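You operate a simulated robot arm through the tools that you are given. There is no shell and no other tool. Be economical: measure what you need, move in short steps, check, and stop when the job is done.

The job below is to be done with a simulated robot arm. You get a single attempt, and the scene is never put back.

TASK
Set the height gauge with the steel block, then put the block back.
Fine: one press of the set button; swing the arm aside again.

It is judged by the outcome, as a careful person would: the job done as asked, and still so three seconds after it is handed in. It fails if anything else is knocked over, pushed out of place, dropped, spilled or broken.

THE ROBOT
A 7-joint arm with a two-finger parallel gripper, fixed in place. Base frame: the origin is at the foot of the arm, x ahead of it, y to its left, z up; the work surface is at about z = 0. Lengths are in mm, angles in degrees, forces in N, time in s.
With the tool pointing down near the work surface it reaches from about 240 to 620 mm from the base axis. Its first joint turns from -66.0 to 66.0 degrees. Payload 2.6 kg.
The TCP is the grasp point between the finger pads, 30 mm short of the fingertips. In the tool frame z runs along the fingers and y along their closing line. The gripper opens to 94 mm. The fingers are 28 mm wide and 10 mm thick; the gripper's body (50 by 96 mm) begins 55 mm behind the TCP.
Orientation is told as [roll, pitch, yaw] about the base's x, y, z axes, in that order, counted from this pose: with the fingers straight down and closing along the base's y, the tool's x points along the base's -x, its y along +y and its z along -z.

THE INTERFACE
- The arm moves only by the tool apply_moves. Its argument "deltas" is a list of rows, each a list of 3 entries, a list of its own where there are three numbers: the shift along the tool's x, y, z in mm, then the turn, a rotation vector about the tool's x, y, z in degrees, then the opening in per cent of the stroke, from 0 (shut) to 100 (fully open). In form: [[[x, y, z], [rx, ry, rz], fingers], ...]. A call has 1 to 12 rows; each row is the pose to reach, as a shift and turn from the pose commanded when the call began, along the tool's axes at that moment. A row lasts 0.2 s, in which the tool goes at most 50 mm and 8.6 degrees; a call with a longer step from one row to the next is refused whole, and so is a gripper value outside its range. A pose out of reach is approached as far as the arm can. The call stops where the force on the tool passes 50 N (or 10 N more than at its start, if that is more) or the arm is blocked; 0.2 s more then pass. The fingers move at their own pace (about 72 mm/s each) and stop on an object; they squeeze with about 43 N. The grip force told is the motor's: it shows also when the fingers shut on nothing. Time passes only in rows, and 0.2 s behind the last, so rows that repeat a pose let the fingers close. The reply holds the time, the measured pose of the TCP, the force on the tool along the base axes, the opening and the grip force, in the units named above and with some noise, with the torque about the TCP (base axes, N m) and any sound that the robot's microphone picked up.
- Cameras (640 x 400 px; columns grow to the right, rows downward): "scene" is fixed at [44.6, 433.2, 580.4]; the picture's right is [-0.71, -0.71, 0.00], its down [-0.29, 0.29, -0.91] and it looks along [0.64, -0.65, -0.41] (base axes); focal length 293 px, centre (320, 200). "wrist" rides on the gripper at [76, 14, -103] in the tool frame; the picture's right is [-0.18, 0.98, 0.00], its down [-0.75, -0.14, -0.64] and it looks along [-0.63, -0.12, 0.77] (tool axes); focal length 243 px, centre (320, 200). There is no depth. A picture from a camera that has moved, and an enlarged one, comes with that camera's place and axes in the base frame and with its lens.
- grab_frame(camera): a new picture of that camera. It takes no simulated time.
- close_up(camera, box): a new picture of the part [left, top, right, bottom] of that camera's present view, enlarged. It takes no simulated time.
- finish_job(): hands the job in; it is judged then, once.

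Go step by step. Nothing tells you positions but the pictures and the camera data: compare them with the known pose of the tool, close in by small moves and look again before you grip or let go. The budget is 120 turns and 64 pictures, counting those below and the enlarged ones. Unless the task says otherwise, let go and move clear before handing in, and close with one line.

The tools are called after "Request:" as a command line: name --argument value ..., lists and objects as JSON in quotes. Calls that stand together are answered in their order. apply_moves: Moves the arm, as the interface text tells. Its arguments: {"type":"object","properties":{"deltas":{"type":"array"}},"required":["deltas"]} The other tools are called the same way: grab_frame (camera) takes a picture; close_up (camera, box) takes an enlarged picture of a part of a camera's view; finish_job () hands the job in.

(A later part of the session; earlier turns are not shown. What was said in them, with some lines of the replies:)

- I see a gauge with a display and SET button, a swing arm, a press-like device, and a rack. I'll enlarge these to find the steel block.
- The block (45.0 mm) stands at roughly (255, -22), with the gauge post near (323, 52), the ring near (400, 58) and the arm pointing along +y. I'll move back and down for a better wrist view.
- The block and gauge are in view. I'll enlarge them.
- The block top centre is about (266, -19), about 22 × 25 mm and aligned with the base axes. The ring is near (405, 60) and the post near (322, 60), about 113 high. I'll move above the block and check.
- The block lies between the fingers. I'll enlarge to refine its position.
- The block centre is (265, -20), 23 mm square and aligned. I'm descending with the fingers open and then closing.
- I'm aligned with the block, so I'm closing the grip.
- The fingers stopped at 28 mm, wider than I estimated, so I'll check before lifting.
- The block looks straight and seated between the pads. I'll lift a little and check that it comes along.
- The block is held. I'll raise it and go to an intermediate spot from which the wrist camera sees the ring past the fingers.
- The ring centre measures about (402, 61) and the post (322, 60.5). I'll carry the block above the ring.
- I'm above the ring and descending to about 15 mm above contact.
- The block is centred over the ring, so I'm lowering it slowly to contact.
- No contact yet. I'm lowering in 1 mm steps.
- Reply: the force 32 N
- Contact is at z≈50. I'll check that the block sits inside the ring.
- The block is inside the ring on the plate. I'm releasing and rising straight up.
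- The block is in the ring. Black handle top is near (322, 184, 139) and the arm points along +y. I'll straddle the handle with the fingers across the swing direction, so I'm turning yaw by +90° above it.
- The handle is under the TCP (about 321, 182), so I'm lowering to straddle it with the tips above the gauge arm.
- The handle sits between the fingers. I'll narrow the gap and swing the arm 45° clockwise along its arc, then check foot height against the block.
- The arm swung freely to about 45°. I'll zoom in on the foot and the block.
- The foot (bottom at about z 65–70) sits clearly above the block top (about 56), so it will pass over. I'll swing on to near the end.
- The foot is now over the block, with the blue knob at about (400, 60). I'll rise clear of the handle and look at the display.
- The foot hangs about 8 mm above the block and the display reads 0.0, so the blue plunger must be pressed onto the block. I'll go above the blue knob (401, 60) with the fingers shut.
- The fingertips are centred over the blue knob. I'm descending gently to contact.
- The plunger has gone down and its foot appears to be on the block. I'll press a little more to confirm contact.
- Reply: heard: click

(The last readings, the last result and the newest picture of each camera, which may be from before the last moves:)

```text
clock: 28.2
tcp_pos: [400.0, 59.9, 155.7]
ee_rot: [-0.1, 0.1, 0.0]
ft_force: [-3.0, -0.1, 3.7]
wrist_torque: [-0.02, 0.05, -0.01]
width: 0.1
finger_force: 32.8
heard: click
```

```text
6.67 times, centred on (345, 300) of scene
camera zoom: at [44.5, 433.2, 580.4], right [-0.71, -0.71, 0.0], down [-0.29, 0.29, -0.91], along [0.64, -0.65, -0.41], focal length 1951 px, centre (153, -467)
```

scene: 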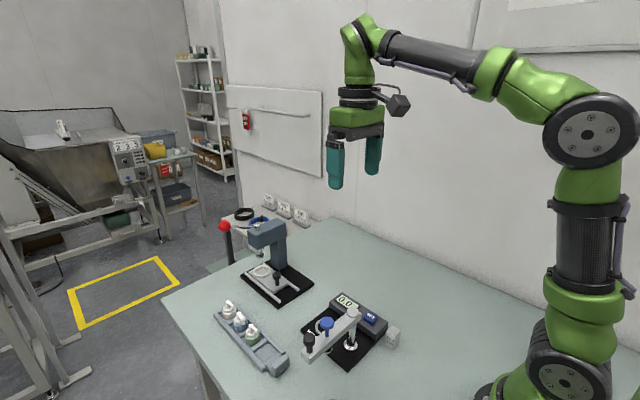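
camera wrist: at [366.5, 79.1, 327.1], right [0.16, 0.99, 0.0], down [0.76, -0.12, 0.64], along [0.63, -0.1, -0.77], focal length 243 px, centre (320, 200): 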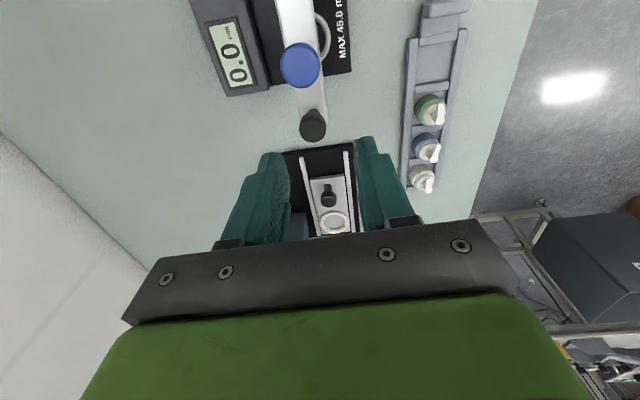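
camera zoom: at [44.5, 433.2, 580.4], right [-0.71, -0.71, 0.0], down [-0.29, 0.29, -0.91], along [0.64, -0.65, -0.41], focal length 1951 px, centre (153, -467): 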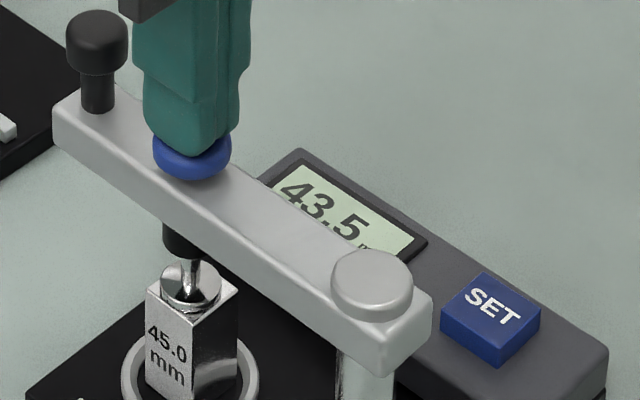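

A click sounded and the display reads 43.5. I'll lift off and see whether the plunger stays down.

Request:
apply_moves --deltas '[[[0, 0, -10], [0, 0, 0], 0], [[0, 0, -45], [0, 0, 0], 0], [[0, 0, -45], [0, 0, 0], 0]]'

Request:
close_up --camera "scene" --box '[300, 260, 390, 340]'

Request:
grab_frame --camera "wrist"

```text
clock: 29.0
tcp_pos: [401.5, 60.3, 201.7]
ee_rot: [0.0, 0.0, 0.1]
ft_force: [0.2, -0.9, 0.1]
wrist_torque: [0.01, 0.02, 0.0]
width: 0.1
finger_force: 32.7
```

```text
5.00 times, centred on (345, 300) of scene
camera zoom: at [44.6, 433.2, 580.4], right [-0.71, -0.71, 0.0], down [-0.29, 0.29, -0.91], along [0.64, -0.65, -0.41], focal length 1464 px, centre (195, -300)
```

zoom: 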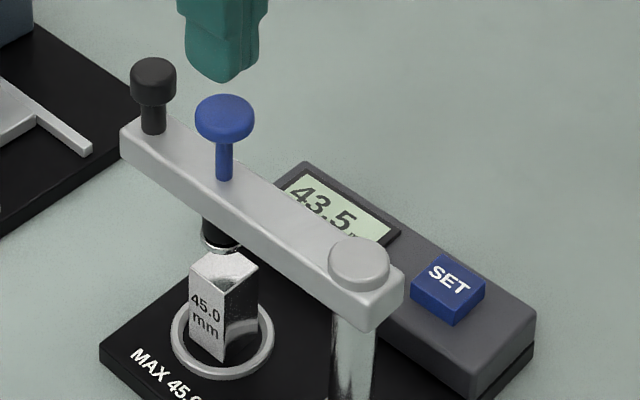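

```text
19 pictures are left
camera wrist: at [325.6, 74.9, 303.5], right [0.18, 0.98, 0.0], down [0.75, -0.14, 0.64], along [0.63, -0.12, -0.77], focal length 243 px, centre (320, 200)
```

wrist: 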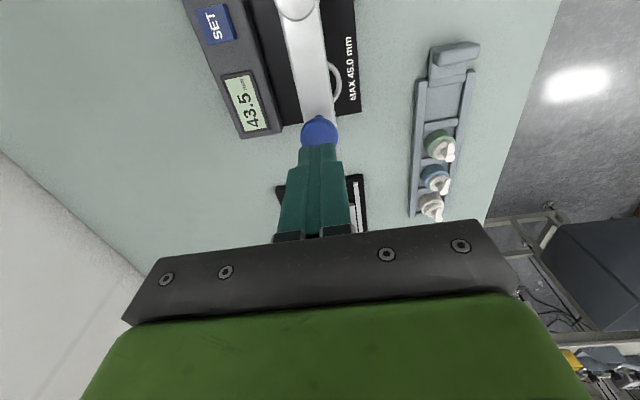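

The spring returned the plunger and the display holds 43.5. I'll move above the SET button (about 329, -21).

Request:
apply_moves --deltas '[[[25, -27, 0], [0, 0, 0], 0], [[50, -54, 0], [0, 0, 0], 0], [[72, -81, 0], [0, 0, 0], 0], [[72, -81, 40], [0, 0, 0], 0], [[72, -81, 80], [0, 0, 0], 0], [[72, -81, 115], [0, 0, 0], 0], [[72, -81, 115], [0, 0, 0], 0]]'

Request:
close_up --camera "wrist" --box '[220, 60, 420, 230]'

Request:
close_up --camera "scene" --box '[320, 250, 410, 330]'

```text
clock: 30.6
tcp_pos: [329.6, -19.3, 85.3]
ee_rot: [0.0, 0.0, 0.2]
ft_force: [0.0, 0.0, -1.3]
wrist_torque: [-0.01, -0.02, -0.04]
width: 0.0
finger_force: 33.4
```

```text
2.35 times, centred on (320, 145) of wrist
camera zoom: at [253.3, -5.4, 188.2], right [0.18, 0.98, 0.0], down [0.75, -0.14, 0.64], along [0.63, -0.12, -0.77], focal length 571 px, centre (320, 329)
```

zoom: 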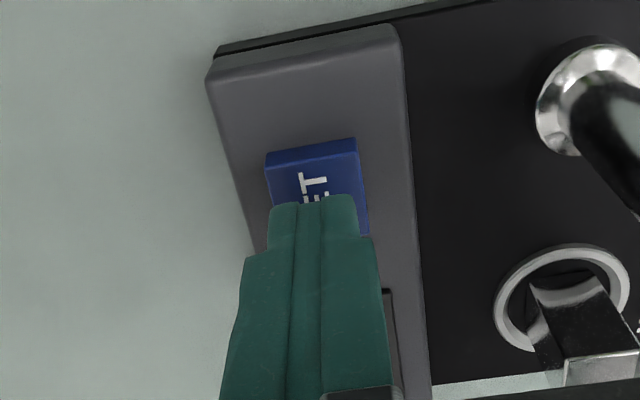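

```text
5.00 times, centred on (365, 290) of scene
camera zoom: at [44.6, 433.2, 580.4], right [-0.71, -0.71, 0.0], down [-0.29, 0.29, -0.91], along [0.64, -0.65, -0.41], focal length 1464 px, centre (95, -250)
```

zoom: 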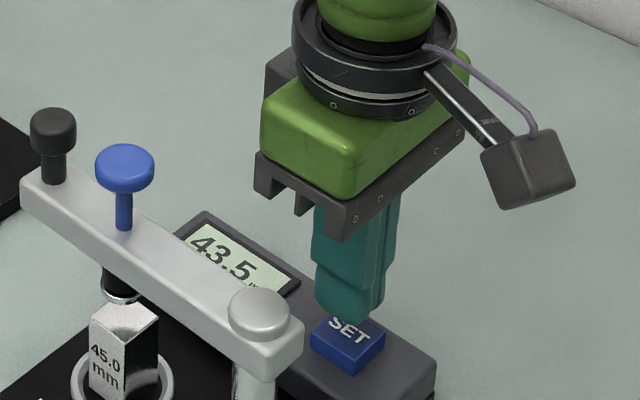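

The tip is aligned over SET. I'm pressing down slowly until the click.

Request:
apply_moves --deltas '[[[-0.5, -0.5, 6], [0, 0, 0], 0], [[-0.5, -0.5, 12], [0, 0, 0], 0], [[-0.5, -0.5, 16], [0, 0, 0], 0], [[-0.5, -0.5, 18], [0, 0, 0], 0], [[-0.5, -0.5, 20], [0, 0, 0], 0], [[-0.5, -0.5, 20], [0, 0, 0], 0]]'

```text
clock: 32.0
tcp_pos: [330.1, -21.3, 65.8]
ee_rot: [0.1, 0.0, 0.0]
ft_force: [-3.9, -3.3, 9.9]
wrist_torque: [-0.06, 0.13, -0.04]
width: 0.0
finger_force: 33.4
heard: click
```

A click sounded, so I'm lifting off and reading the display.

Request:
apply_moves --deltas '[[[0, 0, -10], [0, 0, 0], 0], [[0, 0, -50], [0, 0, 0], 0], [[0, 0, -100], [0, 0, 0], 0], [[0, 0, -140], [0, 0, 0], 0], [[0, 0, -140], [0, 0, 0], 0]]'

Request:
close_up --camera "scene" --box '[300, 250, 410, 340]'

```text
clock: 33.2
tcp_pos: [327.9, -21.1, 205.6]
ee_rot: [0.0, 0.0, 0.1]
ft_force: [-0.1, 0.5, -0.2]
wrist_torque: [0.02, -0.02, 0.02]
width: 0.0
finger_force: 33.1
```

```text
4.44 times, centred on (355, 295) of scene
camera zoom: at [44.6, 433.2, 580.4], right [-0.71, -0.71, 0.0], down [-0.29, 0.29, -0.91], along [0.64, -0.65, -0.41], focal length 1301 px, centre (164, -222)
```

zoom: 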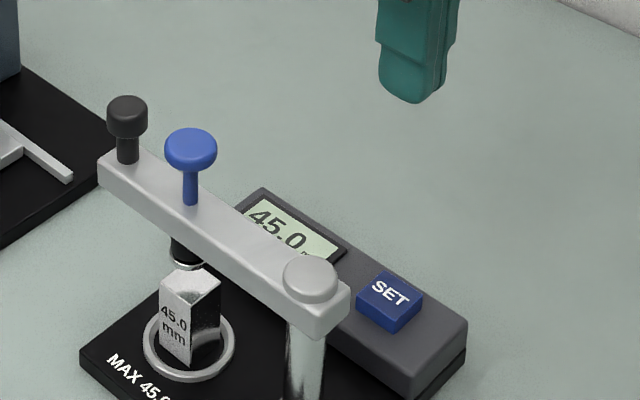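

The display now reads 45.0. I'll go above the black handle (about 444, 60) and open the fingers to straddle it.

Request:
apply_moves --deltas '[[[0, 0, -20], [0, 0, 0], 50], [[-29, 20, -20], [0, 0, 0], 50], [[-58, 40, -20], [0, 0, 0], 50], [[-87, 60, -20], [0, 0, 0], 50], [[-115, 81, -20], [0, 0, 0], 50], [[-115, 81, -20], [0, 0, 0], 50], [[-115, 81, 10], [0, 0, 0], 50], [[-115, 81, 10], [0, 0, 0], 50]]'

Request:
grab_frame --camera "wrist"

```text
clock: 35.0
tcp_pos: [443.7, 59.0, 195.8]
ee_rot: [0.0, -0.1, 0.1]
ft_force: [0.2, -0.5, 0.1]
wrist_torque: [0.01, 0.01, 0.01]
width: 46.8
finger_force: 0.0
```

```text
15 pictures are left
camera wrist: at [367.4, 73.5, 297.9], right [0.18, 0.98, 0.0], down [0.75, -0.14, 0.64], along [0.63, -0.12, -0.77], focal length 243 px, centre (320, 200)
```

wrist: 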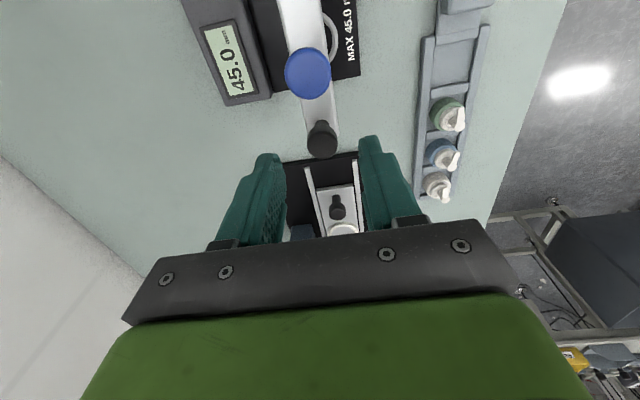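

The handle is centred at about (442, 60). I'm lowering and then swinging it back the first 45°.

Request:
apply_moves --deltas '[[[0.5, 1, 25], [0, 0, 0], 50], [[0.5, 1, 46], [0, 0, 0], 50], [[0.5, 1, 46], [0, 0, 0], 36], [[0.5, 1, 46], [0, 0, 0], 36], [[1.5, 16.9, 46], [0, 0, -7.5], 36], [[4.6, 32.6, 46], [0, 0, -15], 36], [[9.8, 47.7, 46], [0, 0, -22.5], 36], [[16.8, 62, 46], [0, 0, -30], 36], [[25.7, 75.3, 46], [0, 0, -37.5], 36], [[36.2, 87.3, 46], [0, 0, -45], 36], [[36.2, 87.3, 46], [0, 0, -45], 36]]'

Request:
close_up --camera "scene" --box '[250, 240, 420, 370]'

```text
clock: 37.4
tcp_pos: [407.6, 147.9, 150.3]
ee_rot: [0.0, 0.0, 45.2]
ft_force: [-0.5, -0.2, 1.5]
wrist_torque: [0.01, -0.05, -0.03]
width: 33.9
finger_force: 0.1
```

```text
3.08 times, centred on (335, 305) of scene
camera zoom: at [44.6, 433.2, 580.4], right [-0.71, -0.71, 0.0], down [-0.29, 0.29, -0.91], along [0.64, -0.65, -0.41], focal length 901 px, centre (274, -123)
```

zoom: 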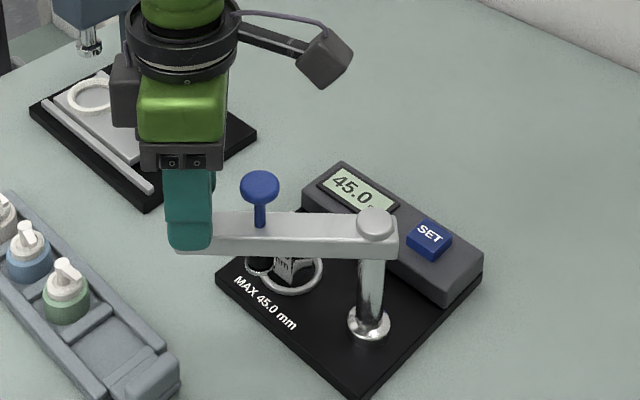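

The display holds 45.0. I'm swinging the remaining 45° or so back to its original place.

Request:
apply_moves --deltas '[[[1.04, 15.9, 0], [0, 0, -7.5], 36], [[4.16, 31.6, 0], [0, 0, -15], 36], [[9.3, 46.7, 0], [0, 0, -22.5], 36], [[16.3, 61, 0], [0, 0, -30], 36], [[25.2, 74.3, 0], [0, 0, -37.5], 36], [[33.8, 84.4, 0], [0, 0, -43.8], 36], [[37.5, 88, 0], [0, 0, -46.2], 36], [[37.5, 88, 0], [0, 0, -46.2], 36]]'

Request:
grab_frame --camera "wrist"

```text
clock: 39.2
tcp_pos: [317.6, 182.9, 151.4]
ee_rot: [0.0, 0.1, 91.4]
ft_force: [0.3, 0.0, -0.1]
wrist_torque: [0.02, 0.0, -0.01]
width: 33.7
finger_force: 0.0
```

```text
13 pictures are left
camera wrist: at [305.8, 106.9, 253.0], right [-0.99, 0.16, 0.0], down [0.12, 0.76, 0.64], along [0.1, 0.63, -0.77], focal length 243 px, centre (320, 200)
```

wrist: 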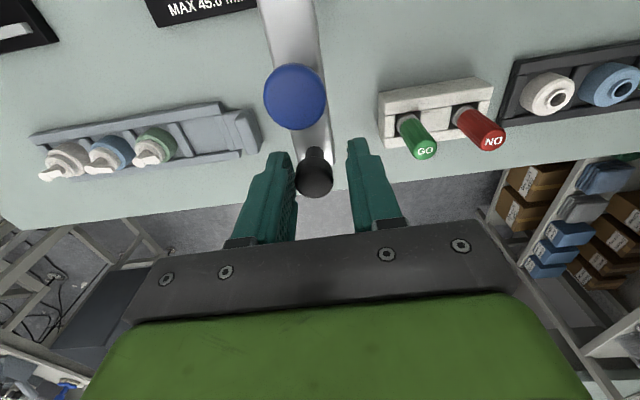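

The arm is back aside (blue knob at about 323, 140). I'm opening, rising clear, and turning back toward a spot above the block.

Request:
apply_moves --deltas '[[[0, -3, 0], [0, 0, 0], 48], [[0, -3, 0], [0, 0, 0], 48], [[0, -3, -40], [0, 0, 0], 48], [[0, -3, -70], [0, 0, 0], 48], [[0, -3, -70], [0, 0, 0], 48]]'

Request:
apply_moves --deltas '[[[10, -7, 0], [0, 0, 8.3], 50], [[20, -14, 0], [0, 0, 16.6], 50], [[31, -22, 0], [0, 0, 24.9], 50], [[42, -29, 0], [0, 0, 33.2], 50], [[53, -36, 0], [0, 0, 41.5], 50], [[64, -43, 0], [0, 0, 49.8], 50], [[76, -51, 0], [0, 0, 58.1], 50], [[88, -59, 0], [0, 0, 66.4], 50], [[100, -66, 0], [0, 0, 74.7], 50], [[112, -74, 0], [0, 0, 83], 50], [[124, -83, 0], [0, 0, 91.3], 50], [[124, -83, 0], [0, 0, 91.3], 50]]'

Request:
grab_frame --camera "wrist"

Request:
close_up --camera "scene" --box '[280, 250, 420, 370]'

```text
clock: 40.4
tcp_pos: [319.9, 182.4, 220.5]
ee_rot: [-0.2, -0.1, 91.3]
ft_force: [1.4, 0.5, 0.1]
wrist_torque: [0.01, -0.01, 0.02]
width: 45.1
finger_force: 0.1
```

```text
clock: 43.0
tcp_pos: [406.9, 58.5, 221.1]
ee_rot: [-0.1, -0.1, -0.1]
ft_force: [0.5, 0.0, -0.4]
wrist_torque: [-0.01, 0.02, -0.02]
width: 47.0
finger_force: 0.1
```

```text
12 pictures are left
camera wrist: at [331.6, 74.6, 323.3], right [0.19, 0.98, 0.0], down [0.75, -0.14, 0.64], along [0.63, -0.12, -0.77], focal length 243 px, centre (320, 200)
```

wrist: 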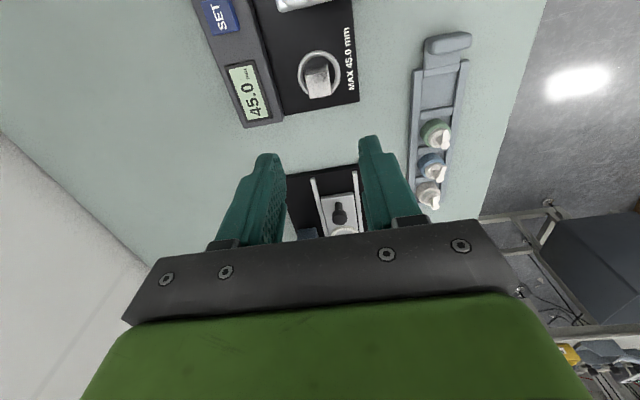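

```text
3.33 times, centred on (350, 310) of scene
camera zoom: at [44.6, 433.2, 580.4], right [-0.71, -0.71, 0.0], down [-0.29, 0.29, -0.91], along [0.64, -0.65, -0.41], focal length 976 px, centre (220, -167)
```

zoom: 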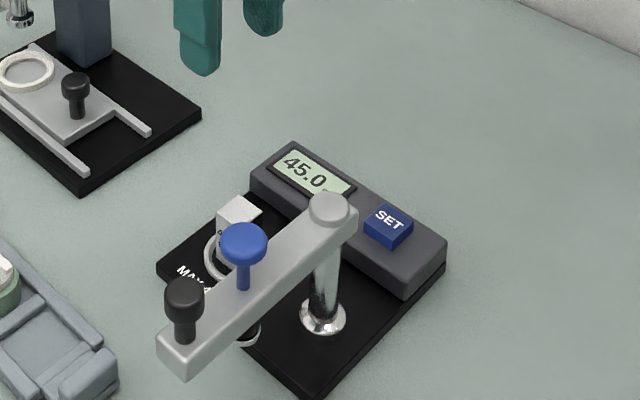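

The arm is as at the start and the display reads 45.0. I'm positioning over the block (400.5, 60) and partly descending.

Request:
apply_moves --deltas '[[[6.3, 1.2, 40], [0, 0, 0], 50], [[6.3, 1.2, 80], [0, 0, 0], 50], [[6.3, 1.2, 115], [0, 0, 0], 50], [[6.3, 1.2, 115], [0, 0, 0], 50]]'

Request:
close_up --camera "wrist" --box '[230, 60, 410, 230]'

```text
clock: 44.0
tcp_pos: [403.1, 62.9, 101.2]
ee_rot: [0.0, 0.0, 0.0]
ft_force: [-0.4, 0.0, -0.2]
wrist_torque: [0.0, -0.04, -0.05]
width: 47.0
finger_force: 0.0
```

```text
2.35 times, centred on (320, 145) of wrist
camera zoom: at [326.9, 76.6, 204.6], right [0.19, 0.98, 0.0], down [0.75, -0.14, 0.64], along [0.63, -0.12, -0.77], focal length 571 px, centre (320, 329)
```

zoom: 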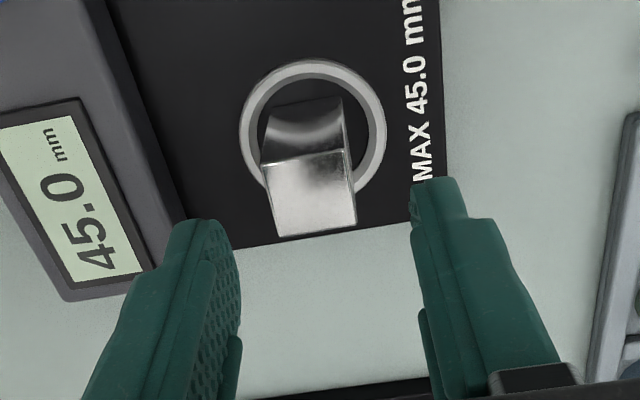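

The block is about 3 mm off the TCP in x and y. I'm correcting, descending, and gripping.

Request:
apply_moves --deltas '[[[2.8, -2.3, 20], [0, 0, 0], 50], [[2.8, -2.3, 38], [0, 0, 0], 50], [[2.8, -2.3, 51], [0, 0, 0], 50], [[2.8, -2.3, 51], [0, 0, 0], 50], [[2.8, -2.3, 51], [0, 0, 0], 15], [[2.8, -2.3, 51], [0, 0, 0], 15], [[2.8, -2.3, 51], [0, 0, 0], 15], [[2.8, -2.3, 51], [0, 0, 0], 15]]'

Request:
close_up --camera "wrist" --box '[250, 90, 390, 220]'

```text
clock: 45.8
tcp_pos: [398.6, 59.4, 53.6]
ee_rot: [0.0, 0.0, -0.1]
ft_force: [-0.7, 0.3, 0.6]
wrist_torque: [-0.03, 0.0, -0.01]
width: 28.0
finger_force: 42.9
```

```text
3.08 times, centred on (320, 155) of wrist
camera zoom: at [322.8, 74.3, 155.9], right [0.18, 0.98, 0.0], down [0.75, -0.14, 0.64], along [0.63, -0.12, -0.77], focal length 746 px, centre (320, 338)
```

zoom: 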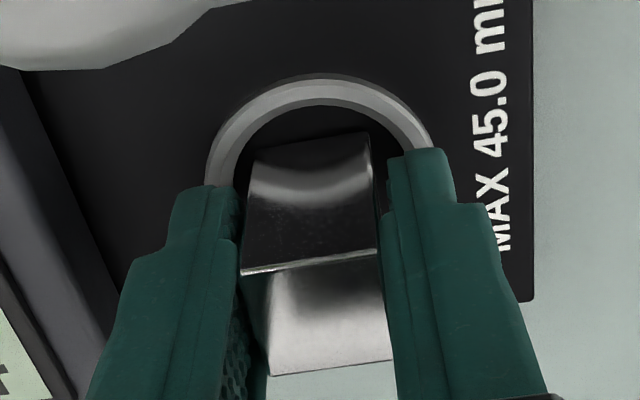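

Grip is the same as before. I'm lifting and carrying the block to above its original spot (265.5, -19.5).

Request:
apply_moves --deltas '[[[0, 0, -20], [0, 0, 0], 15], [[0, 0, -60], [0, 0, 0], 15], [[0, 0, -100], [0, 0, 0], 15], [[0, 0, -138], [0, 0, 0], 15], [[33, -20, -138], [0, 0, 0], 15], [[67, -40, -138], [0, 0, 0], 15], [[100, -60, -138], [0, 0, 0], 15], [[133.5, -79, -138], [0, 0, 0], 15], [[133.5, -79, -138], [0, 0, 0], 15], [[133.5, -79, -138], [0, 0, 0], 15]]'

```text
clock: 48.0
tcp_pos: [264.8, -20.8, 192.2]
ee_rot: [0.0, 0.0, 0.0]
ft_force: [-0.2, -0.3, -2.3]
wrist_torque: [0.01, -0.01, -0.02]
width: 27.7
finger_force: 43.2
```

Request:
apply_moves --deltas '[[[-0.5, 1, 40], [0, 0, 0], 15], [[-0.5, 1, 80], [0, 0, 0], 15], [[-0.5, 1, 115], [0, 0, 0], 15], [[-0.5, 1, 135], [0, 0, 0], 15], [[-0.5, 1, 143], [0, 0, 0], 15], [[-0.5, 1, 143], [0, 0, 0], 15]]'

Request:
close_up --camera "scene" --box '[330, 270, 430, 370]'

```text
clock: 49.4
tcp_pos: [266.3, -19.8, 48.0]
ee_rot: [0.0, 0.0, 0.0]
ft_force: [0.5, 0.4, -1.9]
wrist_torque: [-0.03, -0.01, -0.04]
width: 27.4
finger_force: 43.0
```

```text
4.00 times, centred on (380, 320) of scene
camera zoom: at [44.6, 433.2, 580.4], right [-0.71, -0.71, 0.0], down [-0.29, 0.29, -0.91], along [0.64, -0.65, -0.41], focal length 1171 px, centre (80, -280)
```

zoom: 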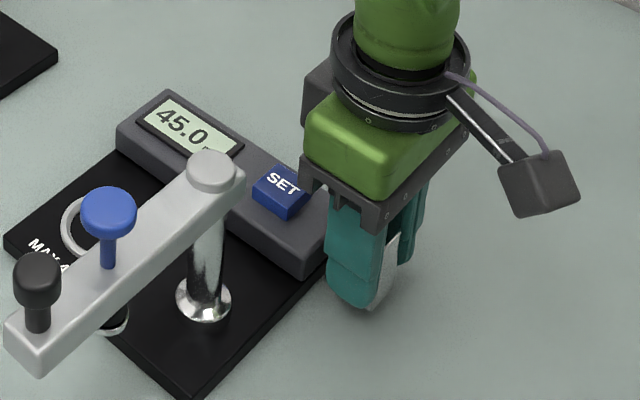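

The block is a few millimetres above the table at its old spot. I'm lowering in 1 mm steps to contact.

Request:
apply_moves --deltas '[[[0, 0, 2], [0, 0, 0], 15], [[0, 0, 4], [0, 0, 0], 15], [[0, 0, 5], [0, 0, 0], 15], [[0, 0, 6], [0, 0, 0], 15], [[0, 0, 6], [0, 0, 0], 15]]'

```text
clock: 50.6
tcp_pos: [265.3, -18.5, 43.2]
ee_rot: [0.0, 0.0, 0.0]
ft_force: [0.4, 0.0, -2.2]
wrist_torque: [0.01, -0.03, -0.01]
width: 27.8
finger_force: 42.8
```

Request:
apply_moves --deltas '[[[0, 0, 0.7], [0, 0, 0], 15], [[0, 0, 1.4], [0, 0, 0], 15], [[0, 0, 2], [0, 0, 0], 15], [[0, 0, 2], [0, 0, 0], 15]]'

```text
clock: 51.6
tcp_pos: [266.3, -18.7, 41.2]
ee_rot: [-0.1, 0.0, -0.1]
ft_force: [-8.7, 1.2, 21.8]
wrist_torque: [0.04, 0.25, 0.04]
width: 27.5
finger_force: 43.4
```

The block is on the table. I'm easing off, opening, and rising straight up.

Request:
apply_moves --deltas '[[[0, 0, -0.9], [0, 0, 0], 15], [[0, 0, -0.9], [0, 0, 0], 32], [[0, 0, -0.9], [0, 0, 0], 50], [[0, 0, -0.9], [0, 0, 0], 60], [[0, 0, -0.9], [0, 0, 0], 60], [[0, 0, -25], [0, 0, 0], 60], [[0, 0, -70], [0, 0, 0], 60], [[0, 0, -115], [0, 0, 0], 60], [[0, 0, -160], [0, 0, 0], 60], [[0, 0, -200], [0, 0, 0], 60], [[0, 0, -200], [0, 0, 0], 60]]'

Request:
grab_frame --camera "wrist"

Request:
close_up --camera "scene" --box '[280, 270, 420, 380]'

```text
clock: 54.0
tcp_pos: [266.5, -17.2, 240.9]
ee_rot: [0.0, -0.1, 0.0]
ft_force: [0.4, 0.4, -0.1]
wrist_torque: [-0.01, -0.04, -0.01]
width: 56.3
finger_force: 0.1
```

```text
7 pictures are left
camera wrist: at [190.8, -3.6, 343.3], right [0.18, 0.98, 0.0], down [0.75, -0.14, 0.64], along [0.63, -0.12, -0.77], focal length 243 px, centre (320, 200)
```

wrist: 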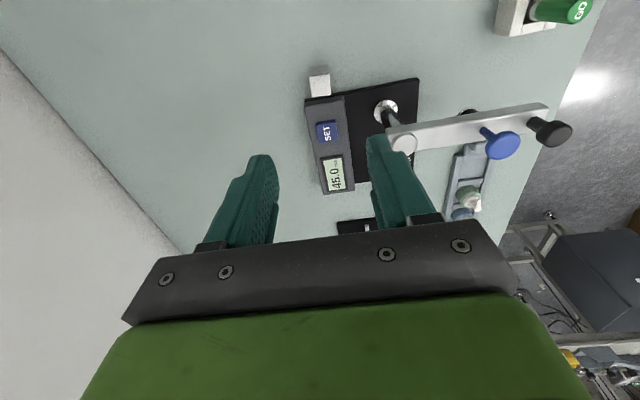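

```text
3.64 times, centred on (350, 325) of scene
camera zoom: at [44.6, 433.2, 580.4], right [-0.71, -0.71, 0.0], down [-0.29, 0.29, -0.91], along [0.64, -0.65, -0.41], focal length 1064 px, centre (211, -254)
```

zoom: 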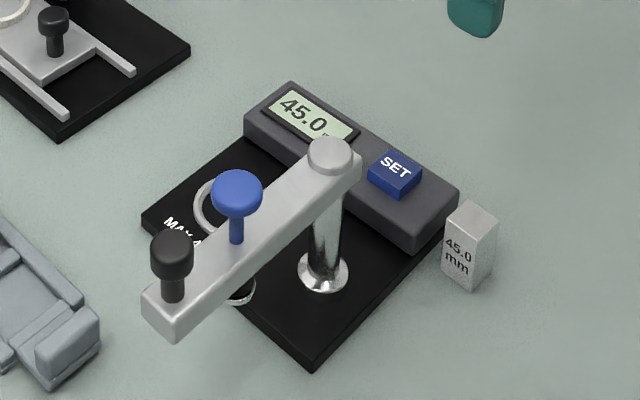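

The display reads 45.0, the gauge arm is aside as it was, and the block stands within about 4 mm of its original spot. The gripper is clear, so I'm handing in.

Request:
finish_job

```text
The job is handed in.
```

The height gauge is set: I pressed SET once and the display reads 45.0. The arm is swung aside again, and the steel block is back about 4 mm from where it started.
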